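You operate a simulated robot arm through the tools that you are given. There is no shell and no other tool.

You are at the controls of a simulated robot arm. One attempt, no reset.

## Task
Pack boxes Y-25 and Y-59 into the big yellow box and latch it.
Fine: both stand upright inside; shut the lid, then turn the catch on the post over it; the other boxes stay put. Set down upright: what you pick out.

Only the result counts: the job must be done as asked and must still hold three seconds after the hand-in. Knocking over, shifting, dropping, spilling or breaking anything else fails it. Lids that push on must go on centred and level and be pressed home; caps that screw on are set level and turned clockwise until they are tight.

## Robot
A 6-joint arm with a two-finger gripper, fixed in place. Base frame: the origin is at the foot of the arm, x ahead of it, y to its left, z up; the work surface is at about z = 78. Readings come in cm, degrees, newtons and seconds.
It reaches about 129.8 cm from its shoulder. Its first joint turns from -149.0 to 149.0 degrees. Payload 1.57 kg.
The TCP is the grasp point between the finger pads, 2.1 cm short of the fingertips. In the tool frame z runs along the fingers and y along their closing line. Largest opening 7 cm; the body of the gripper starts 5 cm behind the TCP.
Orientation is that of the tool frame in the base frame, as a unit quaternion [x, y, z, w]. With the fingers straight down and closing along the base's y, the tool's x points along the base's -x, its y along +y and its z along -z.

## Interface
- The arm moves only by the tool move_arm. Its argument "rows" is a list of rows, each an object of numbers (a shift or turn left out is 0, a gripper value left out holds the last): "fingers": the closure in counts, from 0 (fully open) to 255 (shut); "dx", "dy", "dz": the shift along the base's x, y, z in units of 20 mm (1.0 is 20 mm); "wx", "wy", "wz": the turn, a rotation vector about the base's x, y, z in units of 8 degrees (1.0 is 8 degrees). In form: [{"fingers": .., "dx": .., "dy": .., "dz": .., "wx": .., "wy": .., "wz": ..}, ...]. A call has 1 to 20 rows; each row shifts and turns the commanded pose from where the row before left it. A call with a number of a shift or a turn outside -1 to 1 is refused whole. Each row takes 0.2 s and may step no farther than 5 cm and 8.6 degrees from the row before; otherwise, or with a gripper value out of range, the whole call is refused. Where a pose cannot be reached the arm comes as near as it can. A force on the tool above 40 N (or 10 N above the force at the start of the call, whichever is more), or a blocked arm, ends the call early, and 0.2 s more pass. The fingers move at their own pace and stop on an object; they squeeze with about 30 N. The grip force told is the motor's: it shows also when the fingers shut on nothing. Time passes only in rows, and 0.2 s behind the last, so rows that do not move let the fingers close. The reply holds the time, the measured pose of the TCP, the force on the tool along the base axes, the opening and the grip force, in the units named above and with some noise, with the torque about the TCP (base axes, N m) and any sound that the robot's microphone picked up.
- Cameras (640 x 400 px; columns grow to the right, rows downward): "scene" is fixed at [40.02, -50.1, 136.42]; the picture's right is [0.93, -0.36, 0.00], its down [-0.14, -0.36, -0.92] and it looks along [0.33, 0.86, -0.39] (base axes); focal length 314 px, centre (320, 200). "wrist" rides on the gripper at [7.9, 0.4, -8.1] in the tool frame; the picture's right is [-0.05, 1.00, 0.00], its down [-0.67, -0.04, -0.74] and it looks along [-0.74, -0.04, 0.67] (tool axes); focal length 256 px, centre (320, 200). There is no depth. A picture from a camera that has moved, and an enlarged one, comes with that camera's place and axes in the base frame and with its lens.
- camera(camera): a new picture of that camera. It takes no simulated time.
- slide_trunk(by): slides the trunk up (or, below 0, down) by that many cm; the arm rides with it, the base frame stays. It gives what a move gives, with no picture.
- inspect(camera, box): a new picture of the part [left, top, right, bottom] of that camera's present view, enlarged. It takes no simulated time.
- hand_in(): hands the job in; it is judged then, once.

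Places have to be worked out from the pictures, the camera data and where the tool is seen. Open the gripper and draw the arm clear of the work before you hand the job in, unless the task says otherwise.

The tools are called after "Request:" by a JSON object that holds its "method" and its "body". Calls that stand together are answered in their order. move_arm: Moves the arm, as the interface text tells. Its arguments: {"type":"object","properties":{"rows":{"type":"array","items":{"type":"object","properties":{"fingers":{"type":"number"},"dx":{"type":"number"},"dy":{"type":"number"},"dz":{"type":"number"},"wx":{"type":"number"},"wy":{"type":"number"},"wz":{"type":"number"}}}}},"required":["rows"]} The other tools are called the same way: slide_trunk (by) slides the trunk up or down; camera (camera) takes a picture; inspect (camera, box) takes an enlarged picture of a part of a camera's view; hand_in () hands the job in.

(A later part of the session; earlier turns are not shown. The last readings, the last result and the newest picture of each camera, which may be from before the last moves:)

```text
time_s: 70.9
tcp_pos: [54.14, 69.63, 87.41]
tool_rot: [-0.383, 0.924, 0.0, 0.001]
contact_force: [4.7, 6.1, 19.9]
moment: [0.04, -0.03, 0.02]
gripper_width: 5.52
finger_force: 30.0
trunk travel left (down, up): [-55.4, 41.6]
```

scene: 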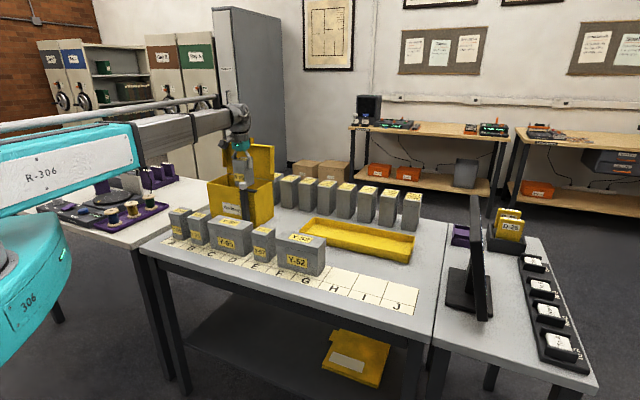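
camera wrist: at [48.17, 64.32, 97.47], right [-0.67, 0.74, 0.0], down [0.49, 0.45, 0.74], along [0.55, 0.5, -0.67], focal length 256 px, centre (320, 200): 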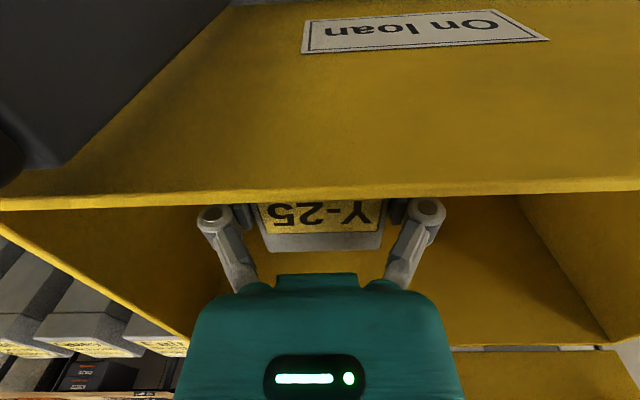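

The box is resting on the floor (force now upward). I back off slightly, then open the fingers partly to release.

Request:
{"method": "slide_trunk", "body": {"by": 0.1}}

Request:
{"method": "move_arm", "body": {"rows": [{"fingers": 18}, {}, {}]}}

Request:
{"method": "slide_trunk", "body": {"by": 8}}

Request:
{"method": "camera", "body": {"camera": "wrist"}}

Request:
{"method": "inspect", "body": {"camera": "scene", "box": [170, 90, 310, 230]}}

```text
time_s: 71.4
tcp_pos: [54.1, 69.72, 87.35]
tool_rot: [-0.383, 0.924, 0.001, 0.0]
contact_force: [3.6, 3.5, 10.8]
moment: [0.29, -0.2, 0.02]
gripper_width: 5.51
finger_force: 30.0
trunk travel left (down, up): [-55.5, 41.5]
```

```text
time_s: 72.2
tcp_pos: [54.13, 69.68, 87.32]
tool_rot: [-0.383, 0.924, -0.002, 0.001]
contact_force: [-0.9, 0.0, 0.2]
moment: [0.01, 0.05, 0.01]
gripper_width: 6.51
finger_force: 0.1
trunk travel left (down, up): [-55.5, 41.5]
```

```text
time_s: 73.3
tcp_pos: [54.08, 69.74, 95.24]
tool_rot: [-0.384, 0.923, -0.002, 0.0]
contact_force: [0.2, 0.8, 1.3]
moment: [-0.02, -0.01, 0.02]
gripper_width: 6.49
finger_force: 0.1
trunk travel left (down, up): [-63.5, 33.5]
```

```text
taken
camera wrist: at [48.17, 64.33, 103.42], right [-0.67, 0.74, 0.0], down [0.49, 0.45, 0.74], along [0.55, 0.5, -0.67], focal length 256 px, centre (320, 200)
```

wrist: 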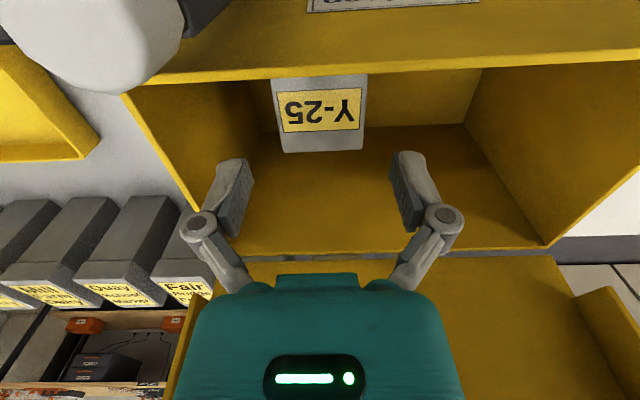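

```text
2.86 times, centred on (240, 160) of scene
camera zoom: at [40.02, -50.1, 136.42], right [0.93, -0.36, 0.0], down [-0.14, -0.36, -0.92], along [0.33, 0.86, -0.39], focal length 898 px, centre (549, 314)
```

zoom: 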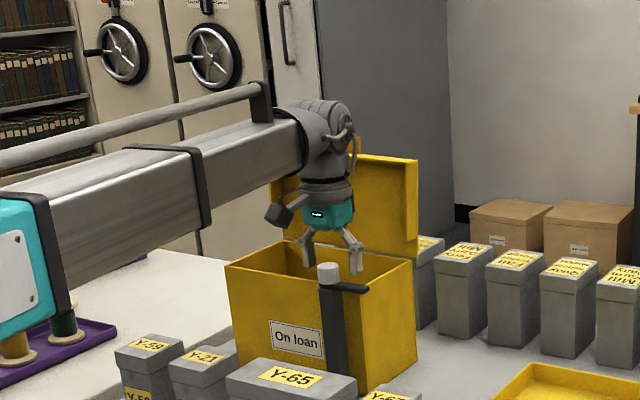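

Y-25 stands upright in the box. I raise clear and move to look at Y-59.

Request:
{"method": "slide_trunk", "body": {"by": 17}}

Request:
{"method": "move_arm", "body": {"rows": [{"dx": -0.996, "dy": -0.294, "fingers": 0}, {"dx": -0.996, "dy": -0.294}, {"dx": -0.996, "dy": -0.294}, {"dx": -0.996, "dy": -0.294}, {"dx": -0.996, "dy": -0.294}, {"dx": -0.996, "dy": -0.294}, {"dx": -0.996, "dy": -0.294}, {"dx": -0.996, "dy": -0.294}, {"dx": -0.996, "dy": -0.294}, {"dx": -0.996, "dy": -0.294}, {"dx": -0.996, "dy": -0.294}, {"dx": -0.996, "dy": -0.294}, {"dx": -0.996, "dy": -0.294}, {"dx": -0.996, "dy": -0.294}]}}

Request:
{"method": "camera", "body": {"camera": "wrist"}}

Request:
{"method": "camera", "body": {"camera": "scene"}}

```text
time_s: 75.3
tcp_pos: [54.08, 69.65, 112.27]
tool_rot: [-0.383, 0.924, -0.001, 0.001]
contact_force: [-0.2, 0.1, -0.5]
moment: [0.01, -0.01, -0.01]
gripper_width: 6.5
finger_force: 0.1
trunk travel left (down, up): [-80.5, 16.5]
```

```text
time_s: 78.3
tcp_pos: [26.19, 61.43, 112.37]
tool_rot: [-0.383, 0.924, -0.001, 0.001]
contact_force: [0.0, -0.6, 0.2]
moment: [0.0, 0.02, 0.02]
gripper_width: 7.0
finger_force: 0.0
trunk travel left (down, up): [-80.5, 16.5]
```

```text
taken
camera wrist: at [20.25, 56.05, 120.44], right [-0.67, 0.74, 0.0], down [0.49, 0.45, 0.75], along [0.55, 0.5, -0.67], focal length 256 px, centre (320, 200)
```

wrist: 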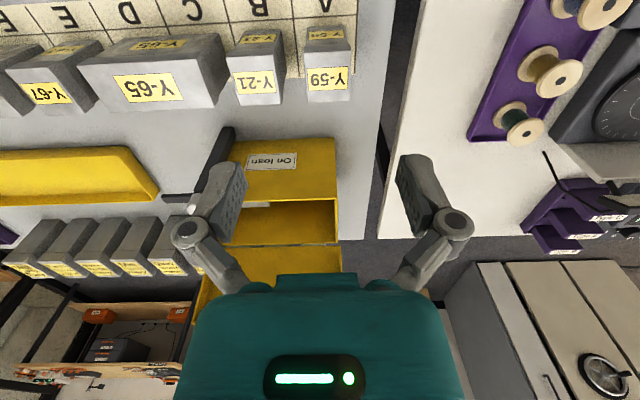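

```text
taken
```

scene: 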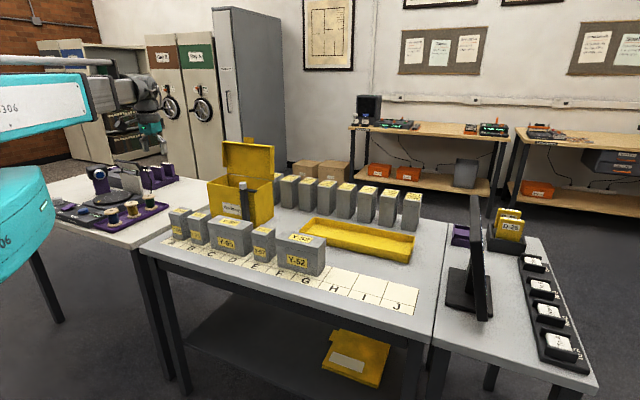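

Request:
{"method": "inspect", "body": {"camera": "wrist", "box": [220, 10, 380, 110]}}

```text
4.00 times, centred on (300, 60) of wrist
camera zoom: at [20.25, 56.05, 120.44], right [-0.67, 0.74, 0.0], down [0.49, 0.45, 0.75], along [0.55, 0.5, -0.67], focal length 1024 px, centre (400, 760)
```

zoom: 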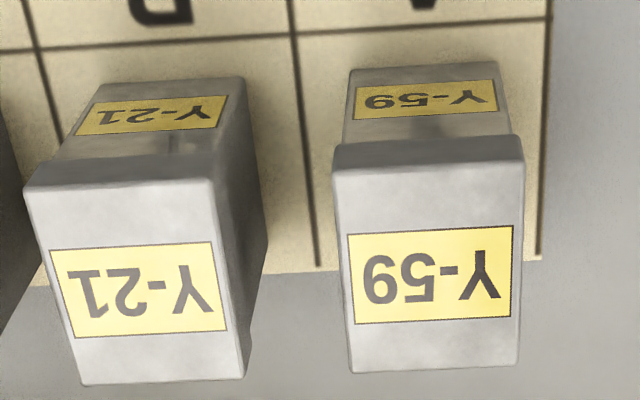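

Y-59 is centred at u −25.6, v 67.4 with 3.7 cm to Y-21. I centre above it and lower to just above its top.

Request:
{"method": "move_arm", "body": {"rows": [{"dx": 0.562, "dy": 0.728}, {"dx": 0.562, "dy": 0.728}, {"dx": 0.562, "dy": 0.728}]}}

Request:
{"method": "slide_trunk", "body": {"by": -19}}

Request:
{"method": "camera", "body": {"camera": "wrist"}}

Request:
{"method": "camera", "body": {"camera": "scene"}}

```text
time_s: 79.1
tcp_pos: [29.69, 65.84, 112.3]
tool_rot: [-0.384, 0.923, -0.001, 0.001]
contact_force: [-0.1, 0.5, 0.0]
moment: [0.01, -0.01, 0.03]
gripper_width: 7.01
finger_force: 0.0
trunk travel left (down, up): [-80.5, 16.5]
```

```text
time_s: 81.2
tcp_pos: [29.71, 65.74, 93.33]
tool_rot: [-0.383, 0.924, -0.002, 0.0]
contact_force: [0.3, 0.0, 0.6]
moment: [0.0, -0.01, 0.03]
gripper_width: 7.0
finger_force: 0.0
trunk travel left (down, up): [-61.5, 35.5]
```

```text
taken
camera wrist: at [23.7, 60.44, 101.44], right [-0.67, 0.74, 0.0], down [0.49, 0.45, 0.75], along [0.55, 0.5, -0.67], focal length 256 px, centre (320, 200)
```

wrist: 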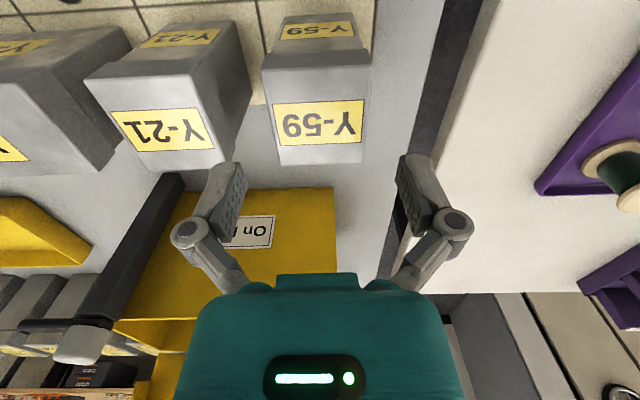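

```text
taken
```

scene: 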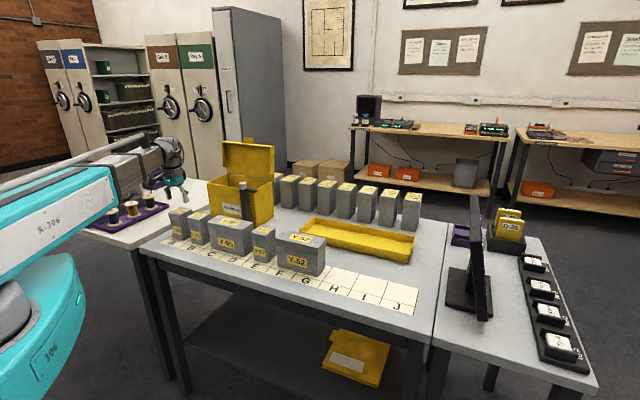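

The view mirrors that of Y-25, well centred. I lower 6.5 cm, close on Y-59 and lift 4 cm.

Request:
{"method": "slide_trunk", "body": {"by": -6.5}}

Request:
{"method": "move_arm", "body": {"rows": [{"fingers": 255}, {}, {}, {}]}}

Request:
{"method": "slide_trunk", "body": {"by": 4}}

Request:
{"method": "camera", "body": {"camera": "wrist"}}

Request:
{"method": "inspect", "body": {"camera": "scene", "box": [100, 130, 280, 260]}}

```text
time_s: 82.2
tcp_pos: [29.61, 65.71, 86.79]
tool_rot: [-0.384, 0.923, -0.002, 0.0]
contact_force: [-0.9, 0.3, 0.1]
moment: [0.01, 0.01, 0.02]
gripper_width: 7.04
finger_force: 0.0
trunk travel left (down, up): [-55.0, 42.0]
```

```text
time_s: 83.2
tcp_pos: [29.61, 65.8, 86.92]
tool_rot: [-0.383, 0.924, -0.001, 0.001]
contact_force: [1.3, 1.2, 8.3]
moment: [-0.1, -0.04, -0.01]
gripper_width: 5.52
finger_force: 29.9
trunk travel left (down, up): [-55.0, 42.0]
```

```text
time_s: 84.0
tcp_pos: [29.61, 65.87, 90.83]
tool_rot: [-0.384, 0.924, -0.002, 0.001]
contact_force: [-0.3, 0.2, -3.2]
moment: [-0.01, 0.0, 0.01]
gripper_width: 5.5
finger_force: 30.0
trunk travel left (down, up): [-59.0, 38.0]
```

```text
taken
camera wrist: at [23.71, 60.46, 98.92], right [-0.67, 0.74, 0.0], down [0.49, 0.45, 0.74], along [0.55, 0.5, -0.67], focal length 256 px, centre (320, 200)
```

wrist: 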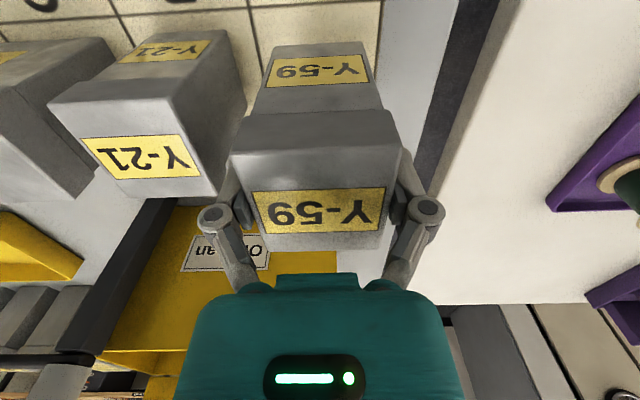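

```text
3.08 times, centred on (190, 195) of scene
camera zoom: at [40.02, -50.1, 136.42], right [0.93, -0.36, 0.0], down [-0.14, -0.36, -0.92], along [0.33, 0.86, -0.39], focal length 967 px, centre (720, 215)
```

zoom: 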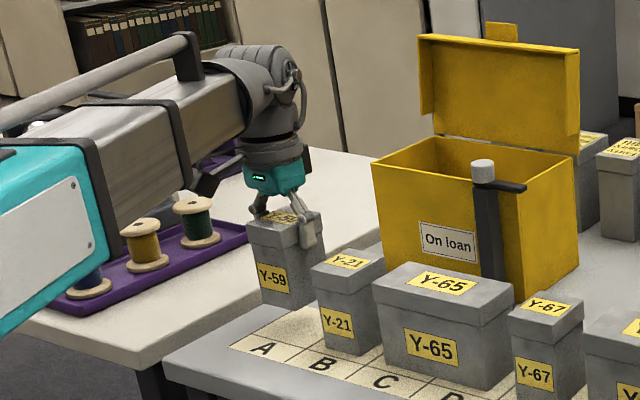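

Y-59 lifted whole. I raise it to clear the rim and carry it over the left half of the box (u −20.3, v 87.6).

Request:
{"method": "slide_trunk", "body": {"by": 24}}

Request:
{"method": "move_arm", "body": {"rows": [{"dx": 0.899, "dy": 0.5215}, {"dx": 0.899, "dy": 0.5215}, {"dx": 0.899, "dy": 0.5215}, {"dx": 0.899, "dy": 0.5215}, {"dx": 0.899, "dy": 0.5215}, {"dx": 0.899, "dy": 0.5215}, {"dx": 0.899, "dy": 0.5215}, {"dx": 0.899, "dy": 0.5215}, {"dx": 0.899, "dy": 0.5215}, {"dx": 0.899, "dy": 0.5215}, {}]}}

Request:
{"method": "slide_trunk", "body": {"by": -10}}

Request:
{"method": "camera", "body": {"camera": "wrist"}}

Request:
{"method": "inspect", "body": {"camera": "scene", "box": [150, 60, 330, 230]}}

```text
time_s: 86.5
tcp_pos: [29.76, 65.83, 114.74]
tool_rot: [-0.384, 0.923, -0.002, 0.0]
contact_force: [0.1, 0.4, -2.1]
moment: [0.04, 0.02, -0.02]
gripper_width: 5.5
finger_force: 29.7
trunk travel left (down, up): [-83.0, 14.0]
```

```text
time_s: 88.9
tcp_pos: [47.66, 76.22, 114.83]
tool_rot: [-0.383, 0.924, -0.001, 0.001]
contact_force: [0.2, -0.1, -2.0]
moment: [0.0, 0.01, 0.01]
gripper_width: 5.48
finger_force: 30.0
trunk travel left (down, up): [-83.0, 14.0]
```

```text
time_s: 90.2
tcp_pos: [47.63, 76.22, 104.87]
tool_rot: [-0.384, 0.923, -0.001, 0.0]
contact_force: [-0.7, -0.6, -2.2]
moment: [0.04, -0.01, 0.0]
gripper_width: 5.51
finger_force: 29.7
trunk travel left (down, up): [-73.0, 24.0]
```

```text
taken
camera wrist: at [41.7, 70.85, 112.92], right [-0.67, 0.74, 0.0], down [0.49, 0.45, 0.74], along [0.55, 0.5, -0.67], focal length 256 px, centre (320, 200)
```

wrist: 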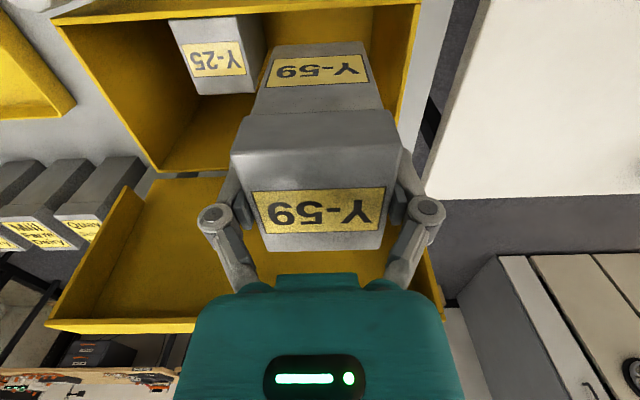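

```text
2.35 times, centred on (240, 145) of scene
camera zoom: at [40.02, -50.1, 136.42], right [0.93, -0.36, 0.0], down [-0.14, -0.36, -0.92], along [0.33, 0.86, -0.39], focal length 739 px, centre (508, 329)
```

zoom: 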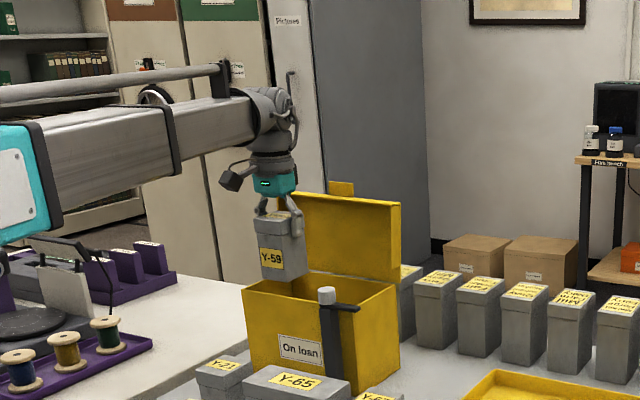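

Y-59 is lined up; I shift it 0.5 cm to the right for more wall clearance and lower it to about 1 cm above the floor.

Request:
{"method": "move_arm", "body": {"rows": [{"dx": 0.18, "dy": -0.18}, {}]}}

Request:
{"method": "slide_trunk", "body": {"by": -16}}

Request:
{"method": "camera", "body": {"camera": "wrist"}}

Request:
{"method": "inspect", "body": {"camera": "scene", "box": [150, 60, 330, 230]}}

```text
time_s: 90.8
tcp_pos: [48.04, 75.86, 104.87]
tool_rot: [-0.384, 0.924, -0.002, 0.001]
contact_force: [-0.2, 0.3, -3.0]
moment: [0.01, -0.01, -0.02]
gripper_width: 5.48
finger_force: 30.2
trunk travel left (down, up): [-73.0, 24.0]
```

```text
time_s: 92.7
tcp_pos: [48.06, 75.96, 88.87]
tool_rot: [-0.384, 0.923, -0.002, 0.001]
contact_force: [0.6, 0.3, -2.4]
moment: [0.01, 0.01, -0.01]
gripper_width: 5.52
finger_force: 29.6
trunk travel left (down, up): [-57.0, 40.0]
```

```text
taken
camera wrist: at [42.07, 70.5, 96.92], right [-0.67, 0.74, 0.0], down [0.49, 0.45, 0.74], along [0.55, 0.5, -0.67], focal length 256 px, centre (320, 200)
```

wrist: 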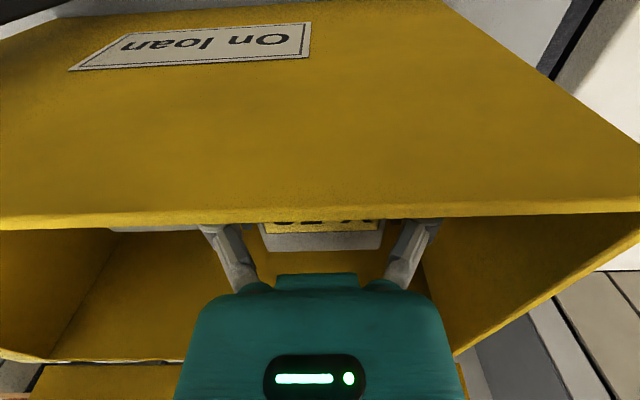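

```text
2.35 times, centred on (240, 145) of scene
camera zoom: at [40.02, -50.1, 136.42], right [0.93, -0.36, 0.0], down [-0.14, -0.36, -0.92], along [0.33, 0.86, -0.39], focal length 739 px, centre (508, 329)
```

zoom: 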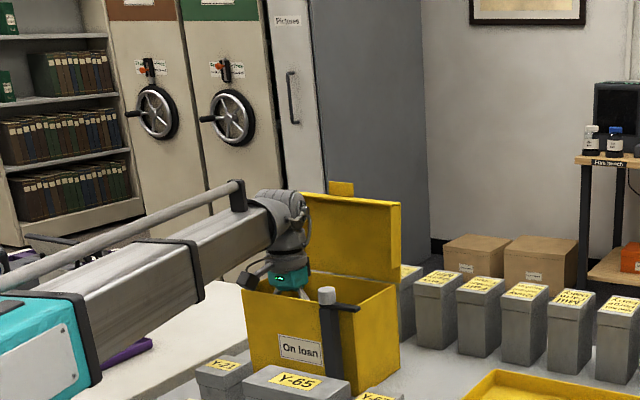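

From the Y-25 placement the floor contact comes at trunk reading −55.5. I lower 1.4 cm then 0.1 cm.

Request:
{"method": "slide_trunk", "body": {"by": -1.4}}

Request:
{"method": "slide_trunk", "body": {"by": -0.1}}

```text
time_s: 93.3
tcp_pos: [48.01, 75.86, 87.4]
tool_rot: [-0.383, 0.924, -0.002, 0.001]
contact_force: [-0.5, 0.3, -1.9]
moment: [-0.02, -0.03, 0.02]
gripper_width: 5.5
finger_force: 29.7
trunk travel left (down, up): [-55.6, 41.4]
```

```text
time_s: 93.8
tcp_pos: [47.98, 75.87, 87.34]
tool_rot: [-0.383, 0.924, -0.002, 0.0]
contact_force: [0.1, 1.0, 1.3]
moment: [0.0, -0.01, 0.0]
gripper_width: 5.5
finger_force: 29.3
trunk travel left (down, up): [-55.5, 41.5]
```

The box has just touched down. I release with a partial opening and rise.

Request:
{"method": "move_arm", "body": {"rows": [{"fingers": 18}, {}, {}]}}

Request:
{"method": "slide_trunk", "body": {"by": 24}}

Request:
{"method": "camera", "body": {"camera": "wrist"}}

Request:
{"method": "inspect", "body": {"camera": "scene", "box": [150, 60, 330, 230]}}

```text
time_s: 94.6
tcp_pos: [47.94, 75.82, 87.34]
tool_rot: [-0.384, 0.923, -0.001, 0.0]
contact_force: [0.2, -0.2, 0.2]
moment: [0.0, 0.01, -0.03]
gripper_width: 6.49
finger_force: 0.1
trunk travel left (down, up): [-55.5, 41.5]
```

```text
time_s: 97.1
tcp_pos: [48.03, 75.71, 111.35]
tool_rot: [-0.384, 0.923, -0.002, 0.001]
contact_force: [0.1, -0.2, -0.2]
moment: [-0.02, 0.01, 0.02]
gripper_width: 6.53
finger_force: 0.0
trunk travel left (down, up): [-79.5, 17.5]
```

```text
taken
camera wrist: at [42.07, 70.5, 119.42], right [-0.67, 0.74, 0.0], down [0.49, 0.45, 0.74], along [0.55, 0.5, -0.67], focal length 256 px, centre (320, 200)
```

wrist: 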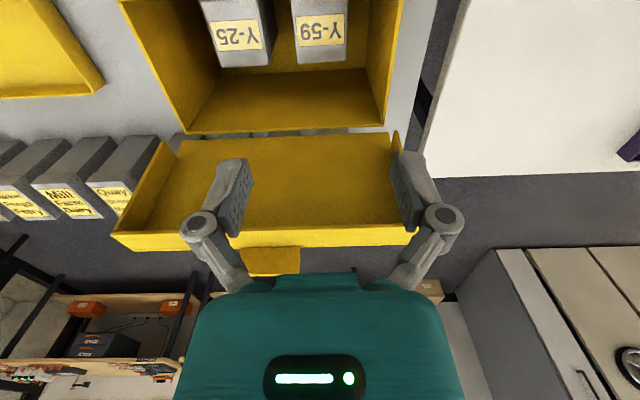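

```text
2.35 times, centred on (240, 145) of scene
camera zoom: at [40.02, -50.1, 136.42], right [0.93, -0.36, 0.0], down [-0.14, -0.36, -0.92], along [0.33, 0.86, -0.39], focal length 739 px, centre (508, 329)
```

zoom: 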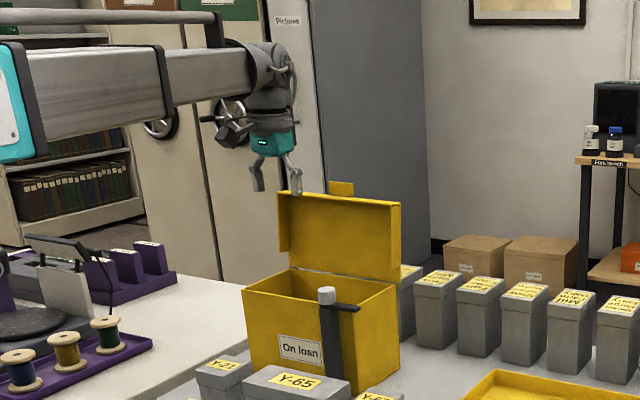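

Both boxes stand upright inside with room to spare. I raise a little, close the fingers and move behind the lid's top edge (v ≈ 102) to push it shut.

Request:
{"method": "slide_trunk", "body": {"by": 5.5}}

Request:
{"method": "move_arm", "body": {"rows": [{"dx": 0.8425, "dy": 0.4375, "fingers": 255}, {"dx": 0.8425, "dy": 0.4375}, {"dx": 0.8425, "dy": 0.4375}, {"dx": 0.8425, "dy": 0.4375}, {"dx": 0.8425, "dy": 0.4375}, {"dx": 0.8425, "dy": 0.4375}, {"dx": 0.8425, "dy": 0.4375}, {"dx": 0.8425, "dy": 0.4375}]}}

Request:
{"method": "camera", "body": {"camera": "wrist"}}

Request:
{"method": "inspect", "body": {"camera": "scene", "box": [150, 60, 330, 230]}}

```text
time_s: 98.1
tcp_pos: [48.12, 75.88, 116.8]
tool_rot: [-0.383, 0.924, -0.002, 0.0]
contact_force: [0.2, -0.9, -0.4]
moment: [0.02, 0.0, -0.01]
gripper_width: 6.51
finger_force: 0.1
trunk travel left (down, up): [-85.0, 12.0]
```

```text
time_s: 99.9
tcp_pos: [61.67, 82.83, 116.67]
tool_rot: [-0.383, 0.924, -0.002, 0.0]
contact_force: [0.4, -0.3, 0.0]
moment: [-0.01, -0.01, 0.01]
gripper_width: 0.0
finger_force: 28.2
trunk travel left (down, up): [-85.0, 12.0]
```

```text
taken
camera wrist: at [55.71, 77.56, 124.9], right [-0.67, 0.74, 0.0], down [0.49, 0.45, 0.74], along [0.55, 0.5, -0.67], focal length 256 px, centre (320, 200)
```

wrist: 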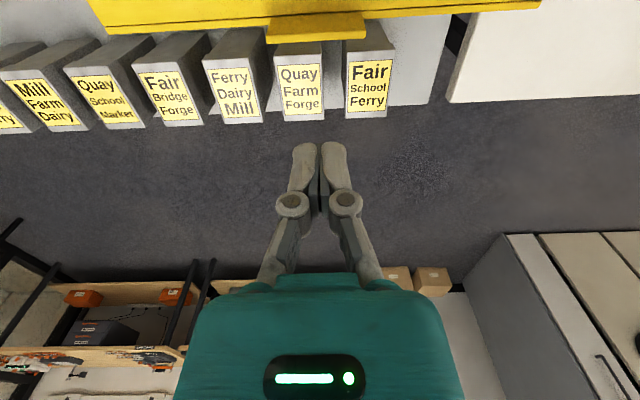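

```text
2.35 times, centred on (240, 145) of scene
camera zoom: at [40.02, -50.1, 136.42], right [0.93, -0.36, 0.0], down [-0.14, -0.36, -0.92], along [0.33, 0.86, -0.39], focal length 739 px, centre (508, 329)
```

zoom: 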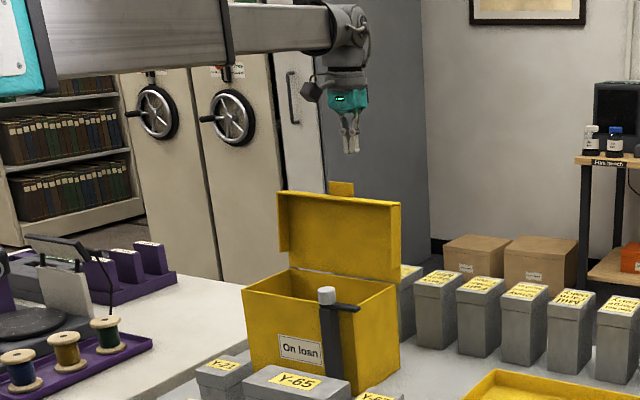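

The lid's tab edge is at v ≈ 98.3 and the fingers are 3 cm behind it. I lower 9.7 cm so the fingertips overlap the upper part of the lid, then pull forward.

Request:
{"method": "slide_trunk", "body": {"by": -9.7}}

Request:
{"method": "move_arm", "body": {"rows": [{"dx": -0.35, "dy": -0.35}, {"dx": -0.35, "dy": -0.35}, {"dx": -0.35, "dy": -0.35}]}}

Request:
{"method": "inspect", "body": {"camera": "scene", "box": [150, 60, 330, 230]}}

Request:
{"method": "camera", "body": {"camera": "wrist"}}

```text
time_s: 101.2
tcp_pos: [61.6, 83.03, 107.08]
tool_rot: [-0.384, 0.924, -0.001, 0.001]
contact_force: [-0.3, 0.9, 0.2]
moment: [0.01, 0.05, 0.02]
gripper_width: 0.0
finger_force: 28.5
trunk travel left (down, up): [-75.3, 21.7]
```

```text
time_s: 102.0
tcp_pos: [59.5, 80.76, 107.08]
tool_rot: [-0.383, 0.924, -0.001, 0.0]
contact_force: [0.8, 0.8, -0.9]
moment: [0.02, 0.01, -0.01]
gripper_width: 0.01
finger_force: 28.1
trunk travel left (down, up): [-75.3, 21.7]
```

```text
2.35 times, centred on (240, 145) of scene
camera zoom: at [40.02, -50.1, 136.42], right [0.93, -0.36, 0.0], down [-0.14, -0.36, -0.92], along [0.33, 0.86, -0.39], focal length 739 px, centre (508, 329)
```

zoom: 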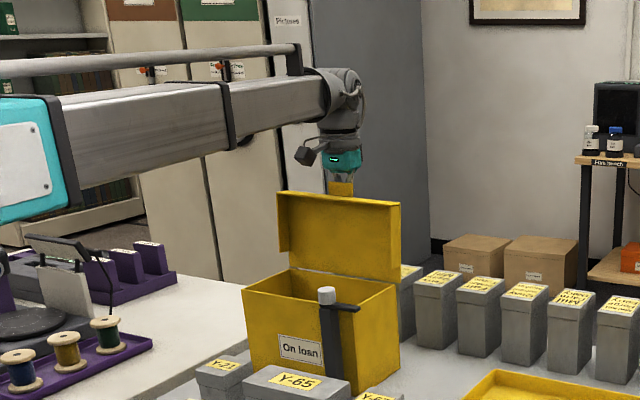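

```text
taken
camera wrist: at [53.55, 75.43, 115.23], right [-0.67, 0.74, 0.0], down [0.49, 0.45, 0.75], along [0.55, 0.5, -0.67], focal length 256 px, centre (320, 200)
```

wrist: 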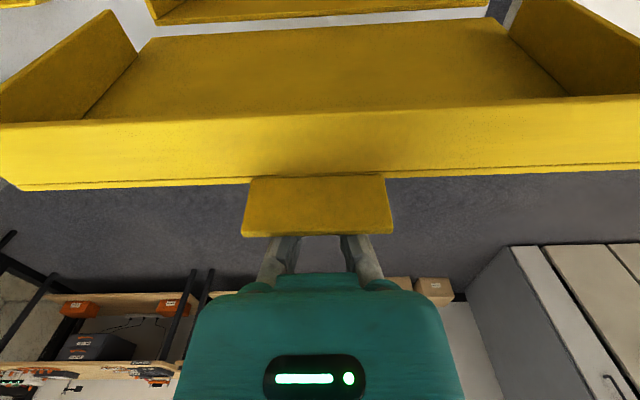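

Just about touching. I pull forward slowly.

Request:
{"method": "move_arm", "body": {"rows": [{"dx": -0.25, "dy": -0.25}, {"dx": -0.25, "dy": -0.25}, {"dx": -0.25, "dy": -0.25}]}}

Request:
{"method": "inspect", "body": {"camera": "scene", "box": [150, 60, 330, 230]}}

Request:
{"method": "camera", "body": {"camera": "wrist"}}

```text
time_s: 102.8
tcp_pos: [58.02, 79.23, 107.14]
tool_rot: [-0.383, 0.924, -0.003, 0.0]
contact_force: [0.4, 0.4, 0.0]
moment: [-0.03, 0.01, -0.02]
gripper_width: 0.0
finger_force: 28.5
trunk travel left (down, up): [-75.3, 21.7]
```

```text
2.35 times, centred on (240, 145) of scene
camera zoom: at [40.02, -50.1, 136.42], right [0.93, -0.36, 0.0], down [-0.14, -0.36, -0.92], along [0.33, 0.86, -0.39], focal length 739 px, centre (508, 329)
```

zoom: 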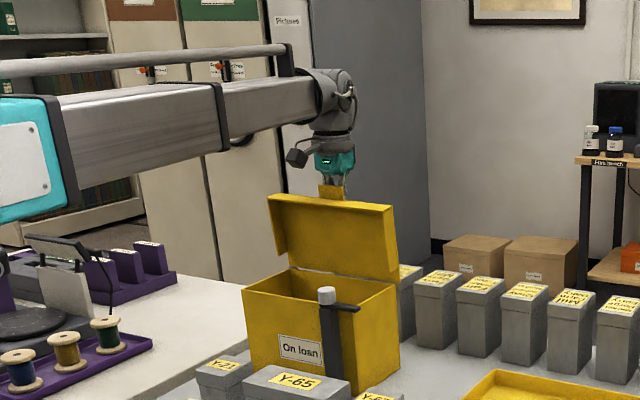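

```text
taken
camera wrist: at [52.04, 73.93, 115.23], right [-0.67, 0.74, 0.0], down [0.49, 0.45, 0.75], along [0.55, 0.5, -0.67], focal length 256 px, centre (320, 200)
```

wrist: 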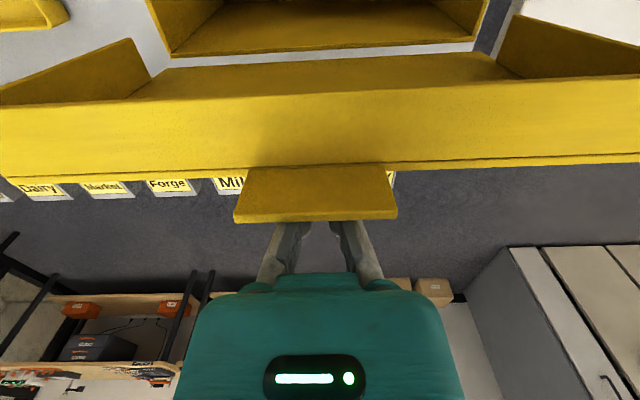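

The lid has come forward past vertical. I continue slowly.

Request:
{"method": "move_arm", "body": {"rows": [{"dx": -0.2, "dy": -0.2}, {"dx": -0.2, "dy": -0.2}]}}

Request:
{"method": "inspect", "body": {"camera": "scene", "box": [150, 60, 330, 230]}}

```text
time_s: 103.4
tcp_pos: [57.19, 78.47, 107.15]
tool_rot: [-0.383, 0.924, -0.001, 0.001]
contact_force: [-0.8, 0.0, 0.2]
moment: [-0.01, -0.02, 0.04]
gripper_width: 0.0
finger_force: 28.7
trunk travel left (down, up): [-75.3, 21.7]
```

```text
2.35 times, centred on (240, 145) of scene
camera zoom: at [40.02, -50.1, 136.42], right [0.93, -0.36, 0.0], down [-0.14, -0.36, -0.92], along [0.33, 0.86, -0.39], focal length 739 px, centre (508, 329)
```

zoom: 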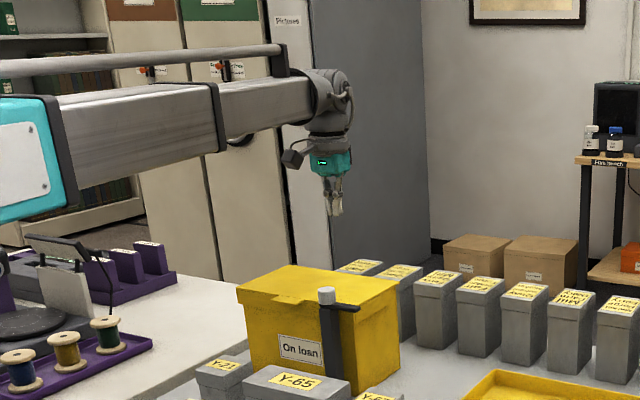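

The lid has dropped shut by itself. I check it's fully seated and the box hasn't moved.

Request:
{"method": "inspect", "body": {"camera": "scene", "box": [190, 160, 290, 225]}}

Request:
{"method": "camera", "body": {"camera": "wrist"}}

```text
6.15 times, centred on (240, 192) of scene
camera zoom: at [40.02, -50.1, 136.42], right [0.93, -0.36, 0.0], down [-0.14, -0.36, -0.92], along [0.33, 0.86, -0.39], focal length 1933 px, centre (812, 246)
```

zoom: 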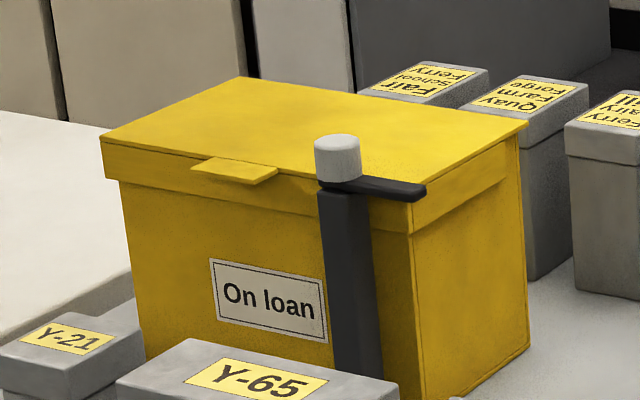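

```text
taken
camera wrist: at [51.25, 73.17, 115.23], right [-0.67, 0.74, 0.0], down [0.49, 0.45, 0.75], along [0.55, 0.5, -0.67], focal length 256 px, centre (320, 200)
```

wrist: 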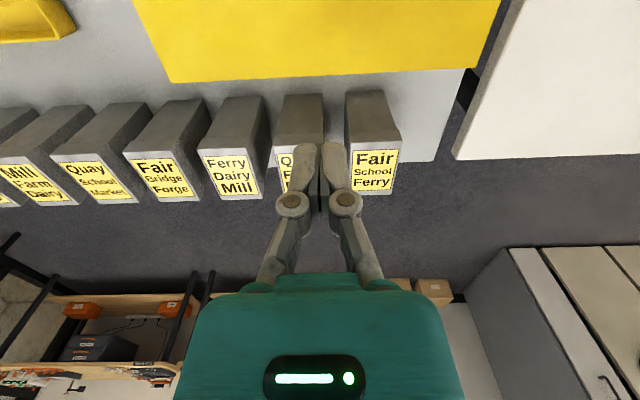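

Everything is exactly as at the start: lid shut, box unmoved. Now I study the catch closely with a strong zoom.

Request:
{"method": "inspect", "body": {"camera": "scene", "box": [232, 175, 272, 200]}}

Request:
{"method": "slide_trunk", "body": {"by": 10}}

```text
16.00 times, centred on (252, 188) of scene
camera zoom: at [40.02, -50.1, 136.42], right [0.93, -0.36, 0.0], down [-0.14, -0.36, -0.92], along [0.33, 0.86, -0.39], focal length 5026 px, centre (1408, 400)
```

zoom: 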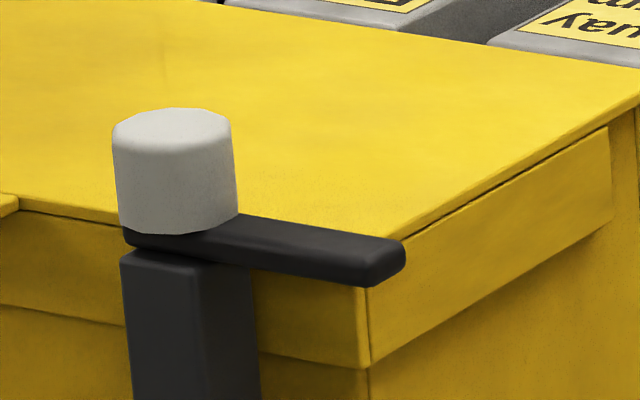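

```text
time_s: 104.7
tcp_pos: [57.28, 78.47, 117.09]
tool_rot: [-0.384, 0.923, -0.002, 0.0]
contact_force: [0.0, -0.7, 0.0]
moment: [0.0, -0.02, 0.02]
gripper_width: 0.01
finger_force: 29.0
trunk travel left (down, up): [-85.3, 11.7]
```

The lever sits at about z 95.0–95.8 with a round knob on top (z 95.8–98.3), pointing right along the box front. I'll move above the knob to locate it precisely, since gripping the knob and twisting 90° should swing the lever over the lid.

Request:
{"method": "move_arm", "body": {"rows": [{"dx": -0.35, "dy": -0.922}, {"dx": -0.35, "dy": -0.922}, {"dx": -0.35, "dy": -0.922}, {"dx": -0.35, "dy": -0.922}, {"dx": -0.35, "dy": -0.922}, {"dx": -0.35, "dy": -0.922}, {"dx": -0.35, "dy": -0.922}, {"dx": -0.35, "dy": -0.922}, {"dx": -0.35, "dy": -0.922}, {"dx": -0.35, "dy": -0.922, "fingers": 0}]}}

Request:
{"method": "slide_trunk", "body": {"by": -7}}

Request:
{"method": "camera", "body": {"camera": "wrist"}}

Request:
{"method": "inspect", "body": {"camera": "wrist", "box": [240, 20, 400, 120]}}

```text
time_s: 106.9
tcp_pos: [50.18, 60.08, 117.12]
tool_rot: [-0.384, 0.923, -0.001, 0.0]
contact_force: [-0.3, -0.1, -0.3]
moment: [0.0, 0.02, 0.0]
gripper_width: 4.18
finger_force: 0.1
trunk travel left (down, up): [-85.3, 11.7]
```

```text
time_s: 108.0
tcp_pos: [50.12, 60.1, 110.12]
tool_rot: [-0.383, 0.924, 0.0, 0.0]
contact_force: [0.4, 0.4, 0.1]
moment: [0.02, 0.02, -0.03]
gripper_width: 7.0
finger_force: 0.0
trunk travel left (down, up): [-78.3, 18.7]
```

```text
taken
camera wrist: at [44.23, 54.8, 118.24], right [-0.67, 0.74, 0.0], down [0.49, 0.45, 0.75], along [0.55, 0.5, -0.67], focal length 256 px, centre (320, 200)
```

wrist: 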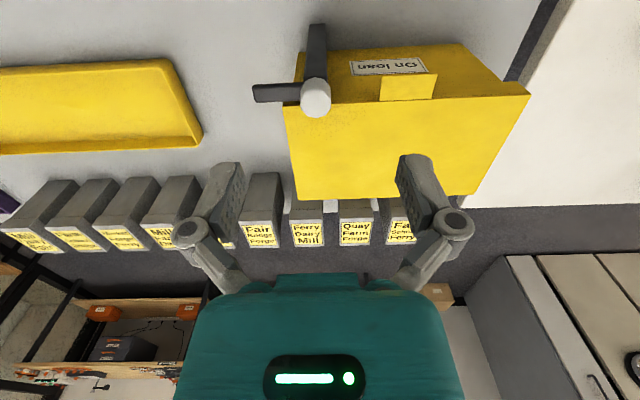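

```text
4.00 times, centred on (320, 70) of wrist
camera zoom: at [44.23, 54.8, 118.24], right [-0.67, 0.74, 0.0], down [0.49, 0.45, 0.75], along [0.55, 0.5, -0.67], focal length 1024 px, centre (320, 720)
```

zoom: 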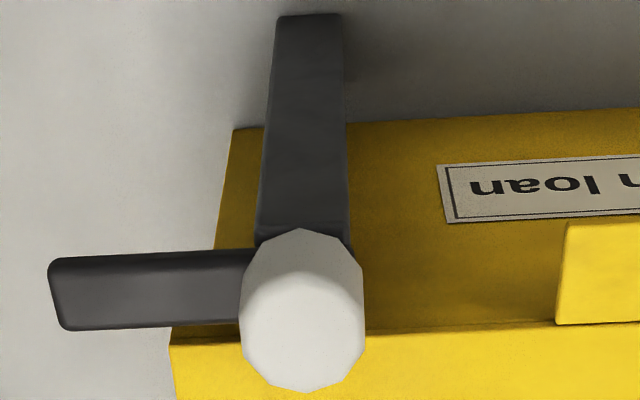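

The post axis is at about u −6.65, v 80.5, lever length 5.8 cm. I move over it while turning −90°, so the subsequent +90° twist stays within the known wrist range.

Request:
{"method": "move_arm", "body": {"rows": [{"wz": -0.9375, "dx": 0.0875, "dy": 0.0633}, {"wz": -0.9375, "dx": 0.0875, "dy": 0.0633}, {"wz": -0.9375, "dx": 0.0875, "dy": 0.0633}, {"wz": -0.9375, "dx": 0.0875, "dy": 0.0633}, {"wz": -0.9375, "dx": 0.0875, "dy": 0.0633}, {"wz": -0.9375, "dx": 0.0875, "dy": 0.0633}, {"wz": -0.9375, "dx": 0.0875, "dy": 0.0633}, {"wz": -0.9375, "dx": 0.0875, "dy": 0.0633}, {"wz": -0.9375, "dx": 0.0875, "dy": 0.0633}, {"wz": -0.9375, "dx": 0.0875, "dy": 0.0633}, {"wz": -0.9375, "dx": 0.0875, "dy": 0.0633}, {"wz": -0.9375, "dx": 0.0875, "dy": 0.0633}]}}

Request:
{"method": "slide_trunk", "body": {"by": -7}}

Request:
{"method": "camera", "body": {"camera": "wrist"}}

Request:
{"method": "inspect", "body": {"camera": "scene", "box": [200, 120, 300, 200]}}

```text
time_s: 110.6
tcp_pos: [52.3, 61.57, 110.22]
tool_rot: [0.383, 0.924, -0.002, -0.001]
contact_force: [-0.2, 0.0, 0.4]
moment: [0.0, 0.01, 0.02]
gripper_width: 6.98
finger_force: 0.0
trunk travel left (down, up): [-78.3, 18.7]
```

```text
time_s: 111.7
tcp_pos: [52.28, 61.76, 103.13]
tool_rot: [0.381, 0.924, -0.001, 0.0]
contact_force: [-0.6, 0.3, 1.0]
moment: [0.0, -0.02, 0.02]
gripper_width: 7.0
finger_force: 0.1
trunk travel left (down, up): [-71.3, 25.7]
```

```text
taken
camera wrist: at [47.01, 67.57, 111.24], right [0.74, 0.67, 0.0], down [0.45, -0.49, 0.75], along [0.5, -0.55, -0.67], focal length 256 px, centre (320, 200)
```

wrist: 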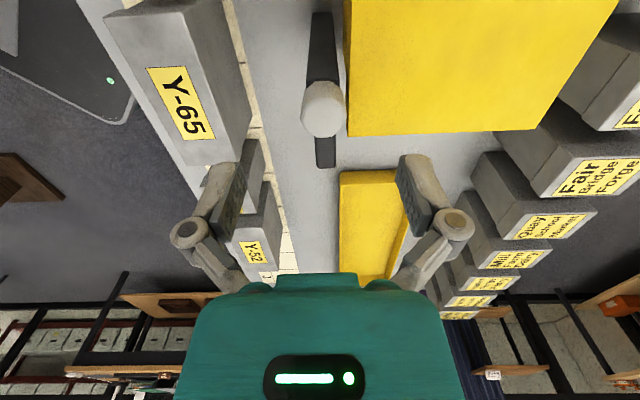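

```text
5.00 times, centred on (250, 160) of scene
camera zoom: at [40.02, -50.1, 136.42], right [0.93, -0.36, 0.0], down [-0.14, -0.36, -0.92], along [0.33, 0.86, -0.39], focal length 1571 px, centre (670, 400)
```

zoom: 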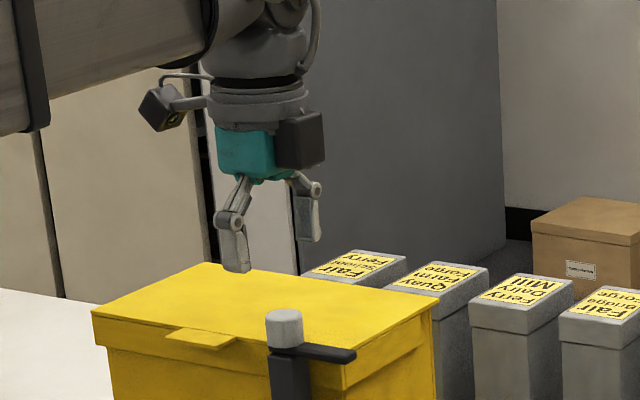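

I enlarge the knob in the wrist view to verify centring.

Request:
{"method": "inspect", "body": {"camera": "wrist", "box": [260, 0, 420, 180]}}

```text
2.22 times, centred on (340, 90) of wrist
camera zoom: at [47.01, 67.57, 111.24], right [0.74, 0.67, 0.0], down [0.45, -0.49, 0.75], along [0.5, -0.55, -0.67], focal length 569 px, centre (276, 444)
```

zoom: 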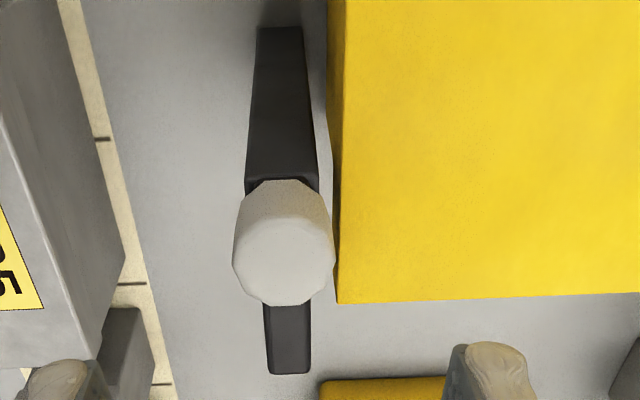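

The knob centre is at u −6.7, v 80.7 and the TCP is within 2 mm. I nudge, lower so the tips reach just above the lever, and grip the knob.

Request:
{"method": "move_arm", "body": {"rows": [{"dx": 0.045, "dy": 0.045}]}}

Request:
{"method": "slide_trunk", "body": {"by": -4.6}}

Request:
{"method": "camera", "body": {"camera": "wrist"}}

Request:
{"method": "inspect", "body": {"camera": "scene", "box": [220, 160, 284, 200]}}

```text
time_s: 112.1
tcp_pos: [52.43, 61.65, 103.08]
tool_rot: [0.383, 0.924, -0.002, 0.0]
contact_force: [0.4, 0.0, 0.4]
moment: [0.01, 0.0, 0.0]
gripper_width: 7.0
finger_force: 0.2
trunk travel left (down, up): [-71.3, 25.7]
```

```text
time_s: 113.0
tcp_pos: [52.43, 61.75, 98.51]
tool_rot: [0.382, 0.924, -0.001, 0.0]
contact_force: [-0.6, -0.4, 0.0]
moment: [0.0, -0.03, 0.0]
gripper_width: 7.02
finger_force: 0.0
trunk travel left (down, up): [-66.7, 30.3]
```

```text
taken
camera wrist: at [47.08, 67.65, 106.63], right [0.74, 0.67, 0.0], down [0.45, -0.49, 0.75], along [0.5, -0.55, -0.67], focal length 256 px, centre (320, 200)
```

wrist: 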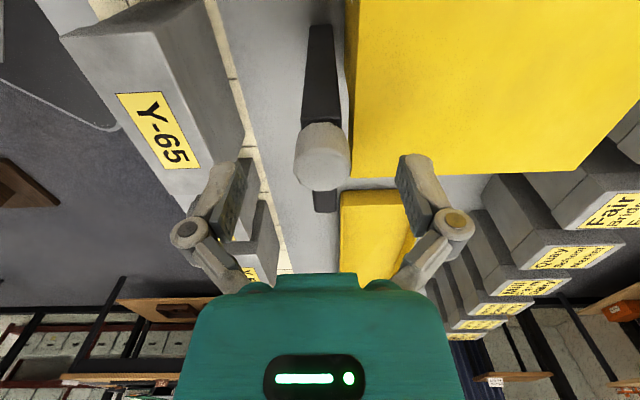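

```text
10.00 times, centred on (252, 180) of scene
camera zoom: at [40.02, -50.1, 136.42], right [0.93, -0.36, 0.0], down [-0.14, -0.36, -0.92], along [0.33, 0.86, -0.39], focal length 3141 px, centre (1000, 400)
```

zoom: 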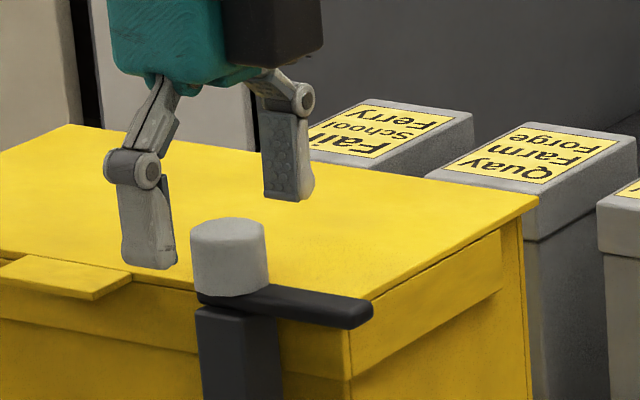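

Open fingertips sit a bit higher than when closed, so closing at this height should put the tips at about 96.3, just above the lever. I close on the knob.

Request:
{"method": "move_arm", "body": {"rows": [{"fingers": 255}, {}, {}, {}, {}]}}

Request:
{"method": "camera", "body": {"camera": "wrist"}}

Request:
{"method": "inspect", "body": {"camera": "scene", "box": [220, 160, 284, 200]}}

```text
time_s: 114.2
tcp_pos: [52.48, 61.8, 98.55]
tool_rot: [0.381, 0.925, 0.0, 0.0]
contact_force: [8.1, 8.1, 11.7]
moment: [0.13, -0.19, 0.01]
gripper_width: 2.74
finger_force: 32.4
trunk travel left (down, up): [-66.7, 30.3]
```

```text
taken
camera wrist: at [47.13, 67.7, 106.65], right [0.74, 0.67, 0.0], down [0.45, -0.49, 0.74], along [0.5, -0.55, -0.67], focal length 256 px, centre (320, 200)
```

wrist: 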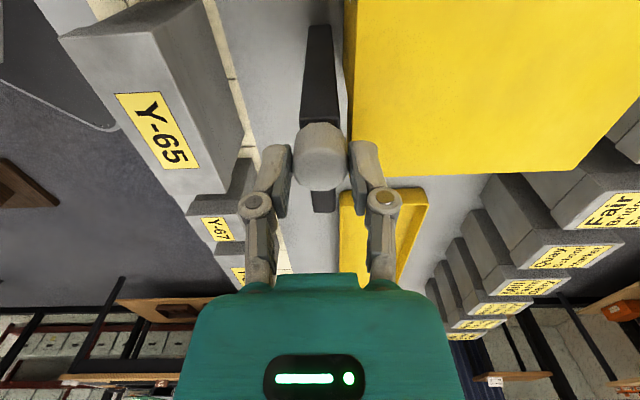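

```text
10.00 times, centred on (252, 180) of scene
camera zoom: at [40.02, -50.1, 136.42], right [0.93, -0.36, 0.0], down [-0.14, -0.36, -0.92], along [0.33, 0.86, -0.39], focal length 3141 px, centre (1000, 400)
```

zoom: 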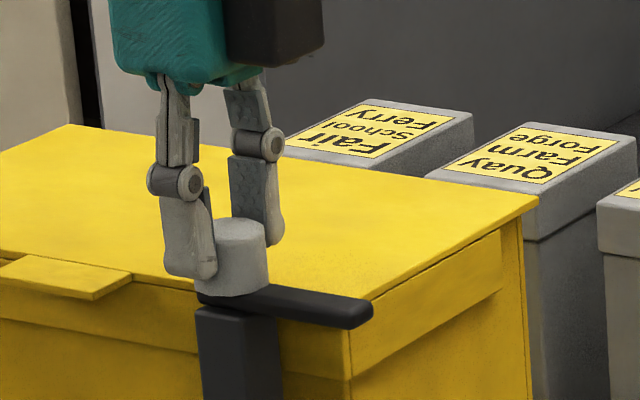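

The knob is gripped at 2.74 cm, with an 11 N sideways load toward +v. I relieve it by a small shift, then begin the counter-clockwise twist and check the lever follows.

Request:
{"method": "move_arm", "body": {"rows": [{"dx": 0.04, "dy": 0.04}]}}

Request:
{"method": "move_arm", "body": {"rows": [{"wz": 0.5}, {"wz": 0.5}, {"wz": 0.5}, {"wz": 0.5}]}}

Request:
{"method": "inspect", "body": {"camera": "scene", "box": [220, 160, 284, 200]}}

Request:
{"method": "camera", "body": {"camera": "wrist"}}

```text
time_s: 114.5
tcp_pos: [52.47, 61.76, 98.63]
tool_rot: [0.382, 0.924, -0.001, 0.0]
contact_force: [4.0, 5.2, 9.1]
moment: [0.19, -0.21, -0.02]
gripper_width: 2.71
finger_force: 32.1
trunk travel left (down, up): [-66.7, 30.3]
```

```text
time_s: 115.5
tcp_pos: [52.5, 61.73, 98.61]
tool_rot: [0.249, 0.969, -0.001, 0.0]
contact_force: [-2.5, -1.2, 1.7]
moment: [-0.07, 0.07, 0.0]
gripper_width: 2.68
finger_force: 32.1
trunk travel left (down, up): [-66.7, 30.3]
```

```text
10.00 times, centred on (252, 180) of scene
camera zoom: at [40.02, -50.1, 136.42], right [0.93, -0.36, 0.0], down [-0.14, -0.36, -0.92], along [0.33, 0.86, -0.39], focal length 3141 px, centre (1000, 400)
```

zoom: 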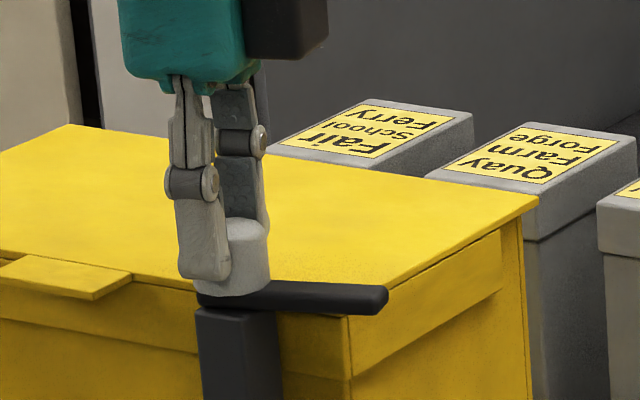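

```text
taken
camera wrist: at [45.69, 65.99, 106.64], right [0.53, 0.85, 0.0], down [0.57, -0.35, 0.75], along [0.63, -0.4, -0.67], focal length 256 px, centre (320, 200)
```

wrist: 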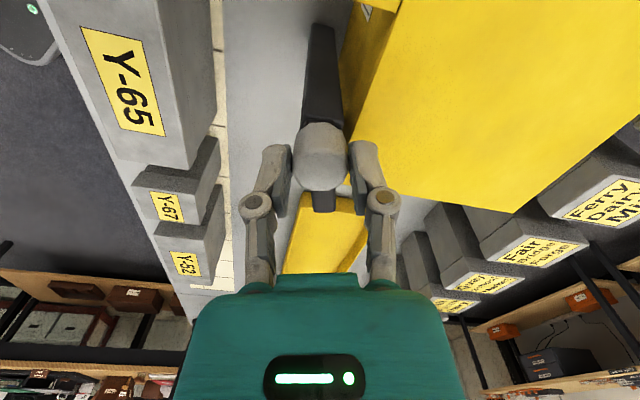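

The lever turns with the knob, low forces. I continue the twist.

Request:
{"method": "move_arm", "body": {"rows": [{"wz": 0.6}, {"wz": 0.6}, {"wz": 0.6}, {"wz": 0.6}, {"wz": 0.6}]}}

Request:
{"method": "inspect", "body": {"camera": "scene", "box": [220, 160, 284, 200]}}

```text
time_s: 116.8
tcp_pos: [52.48, 61.74, 98.51]
tool_rot: [0.042, 0.999, -0.002, 0.0]
contact_force: [-10.7, -13.1, -12.7]
moment: [-0.28, -0.24, -0.06]
gripper_width: 2.69
finger_force: 31.9
trunk travel left (down, up): [-66.7, 30.3]
```

```text
10.00 times, centred on (252, 180) of scene
camera zoom: at [40.02, -50.1, 136.42], right [0.93, -0.36, 0.0], down [-0.14, -0.36, -0.92], along [0.33, 0.86, -0.39], focal length 3141 px, centre (1000, 400)
```

zoom: 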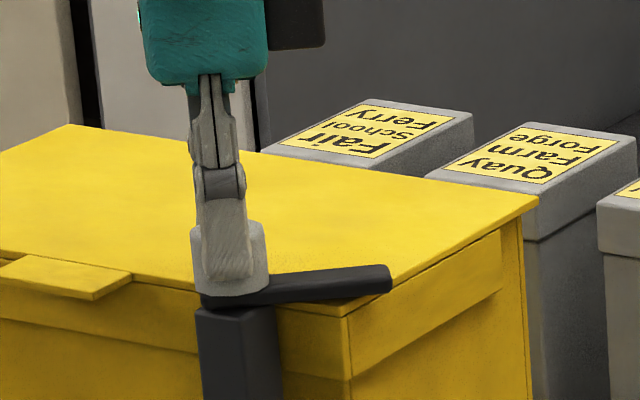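

Lever is about 40° round; a sideways load toward −v has built up, so I relieve it with a small shift and continue.

Request:
{"method": "move_arm", "body": {"rows": [{"dx": -0.045, "dy": -0.055}]}}

Request:
{"method": "move_arm", "body": {"rows": [{"wz": 0.6}, {"wz": 0.6}, {"wz": 0.6}]}}

Request:
{"method": "inspect", "body": {"camera": "scene", "box": [220, 160, 284, 200]}}

```text
time_s: 117.2
tcp_pos: [52.41, 61.72, 98.55]
tool_rot: [0.043, 0.999, 0.0, 0.0]
contact_force: [-8.3, -8.4, -9.4]
moment: [-0.23, 0.53, 0.01]
gripper_width: 2.73
finger_force: 32.0
trunk travel left (down, up): [-66.7, 30.3]
```

```text
time_s: 118.0
tcp_pos: [52.46, 61.75, 98.56]
tool_rot: [-0.084, 0.996, -0.001, 0.0]
contact_force: [-5.0, -7.8, -5.7]
moment: [-0.19, 0.9, -0.01]
gripper_width: 2.71
finger_force: 32.1
trunk travel left (down, up): [-66.7, 30.3]
```

```text
10.00 times, centred on (252, 180) of scene
camera zoom: at [40.02, -50.1, 136.42], right [0.93, -0.36, 0.0], down [-0.14, -0.36, -0.92], along [0.33, 0.86, -0.39], focal length 3141 px, centre (1000, 400)
```

zoom: 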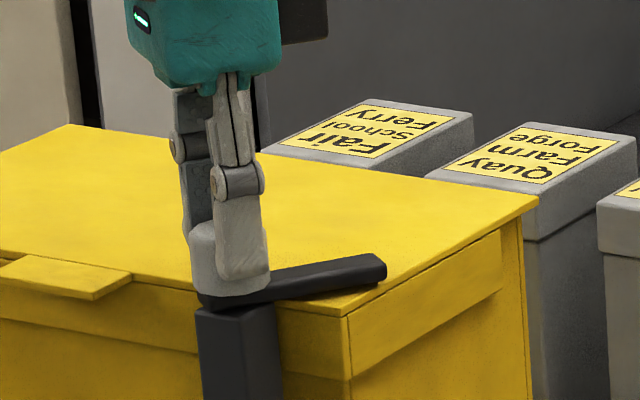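

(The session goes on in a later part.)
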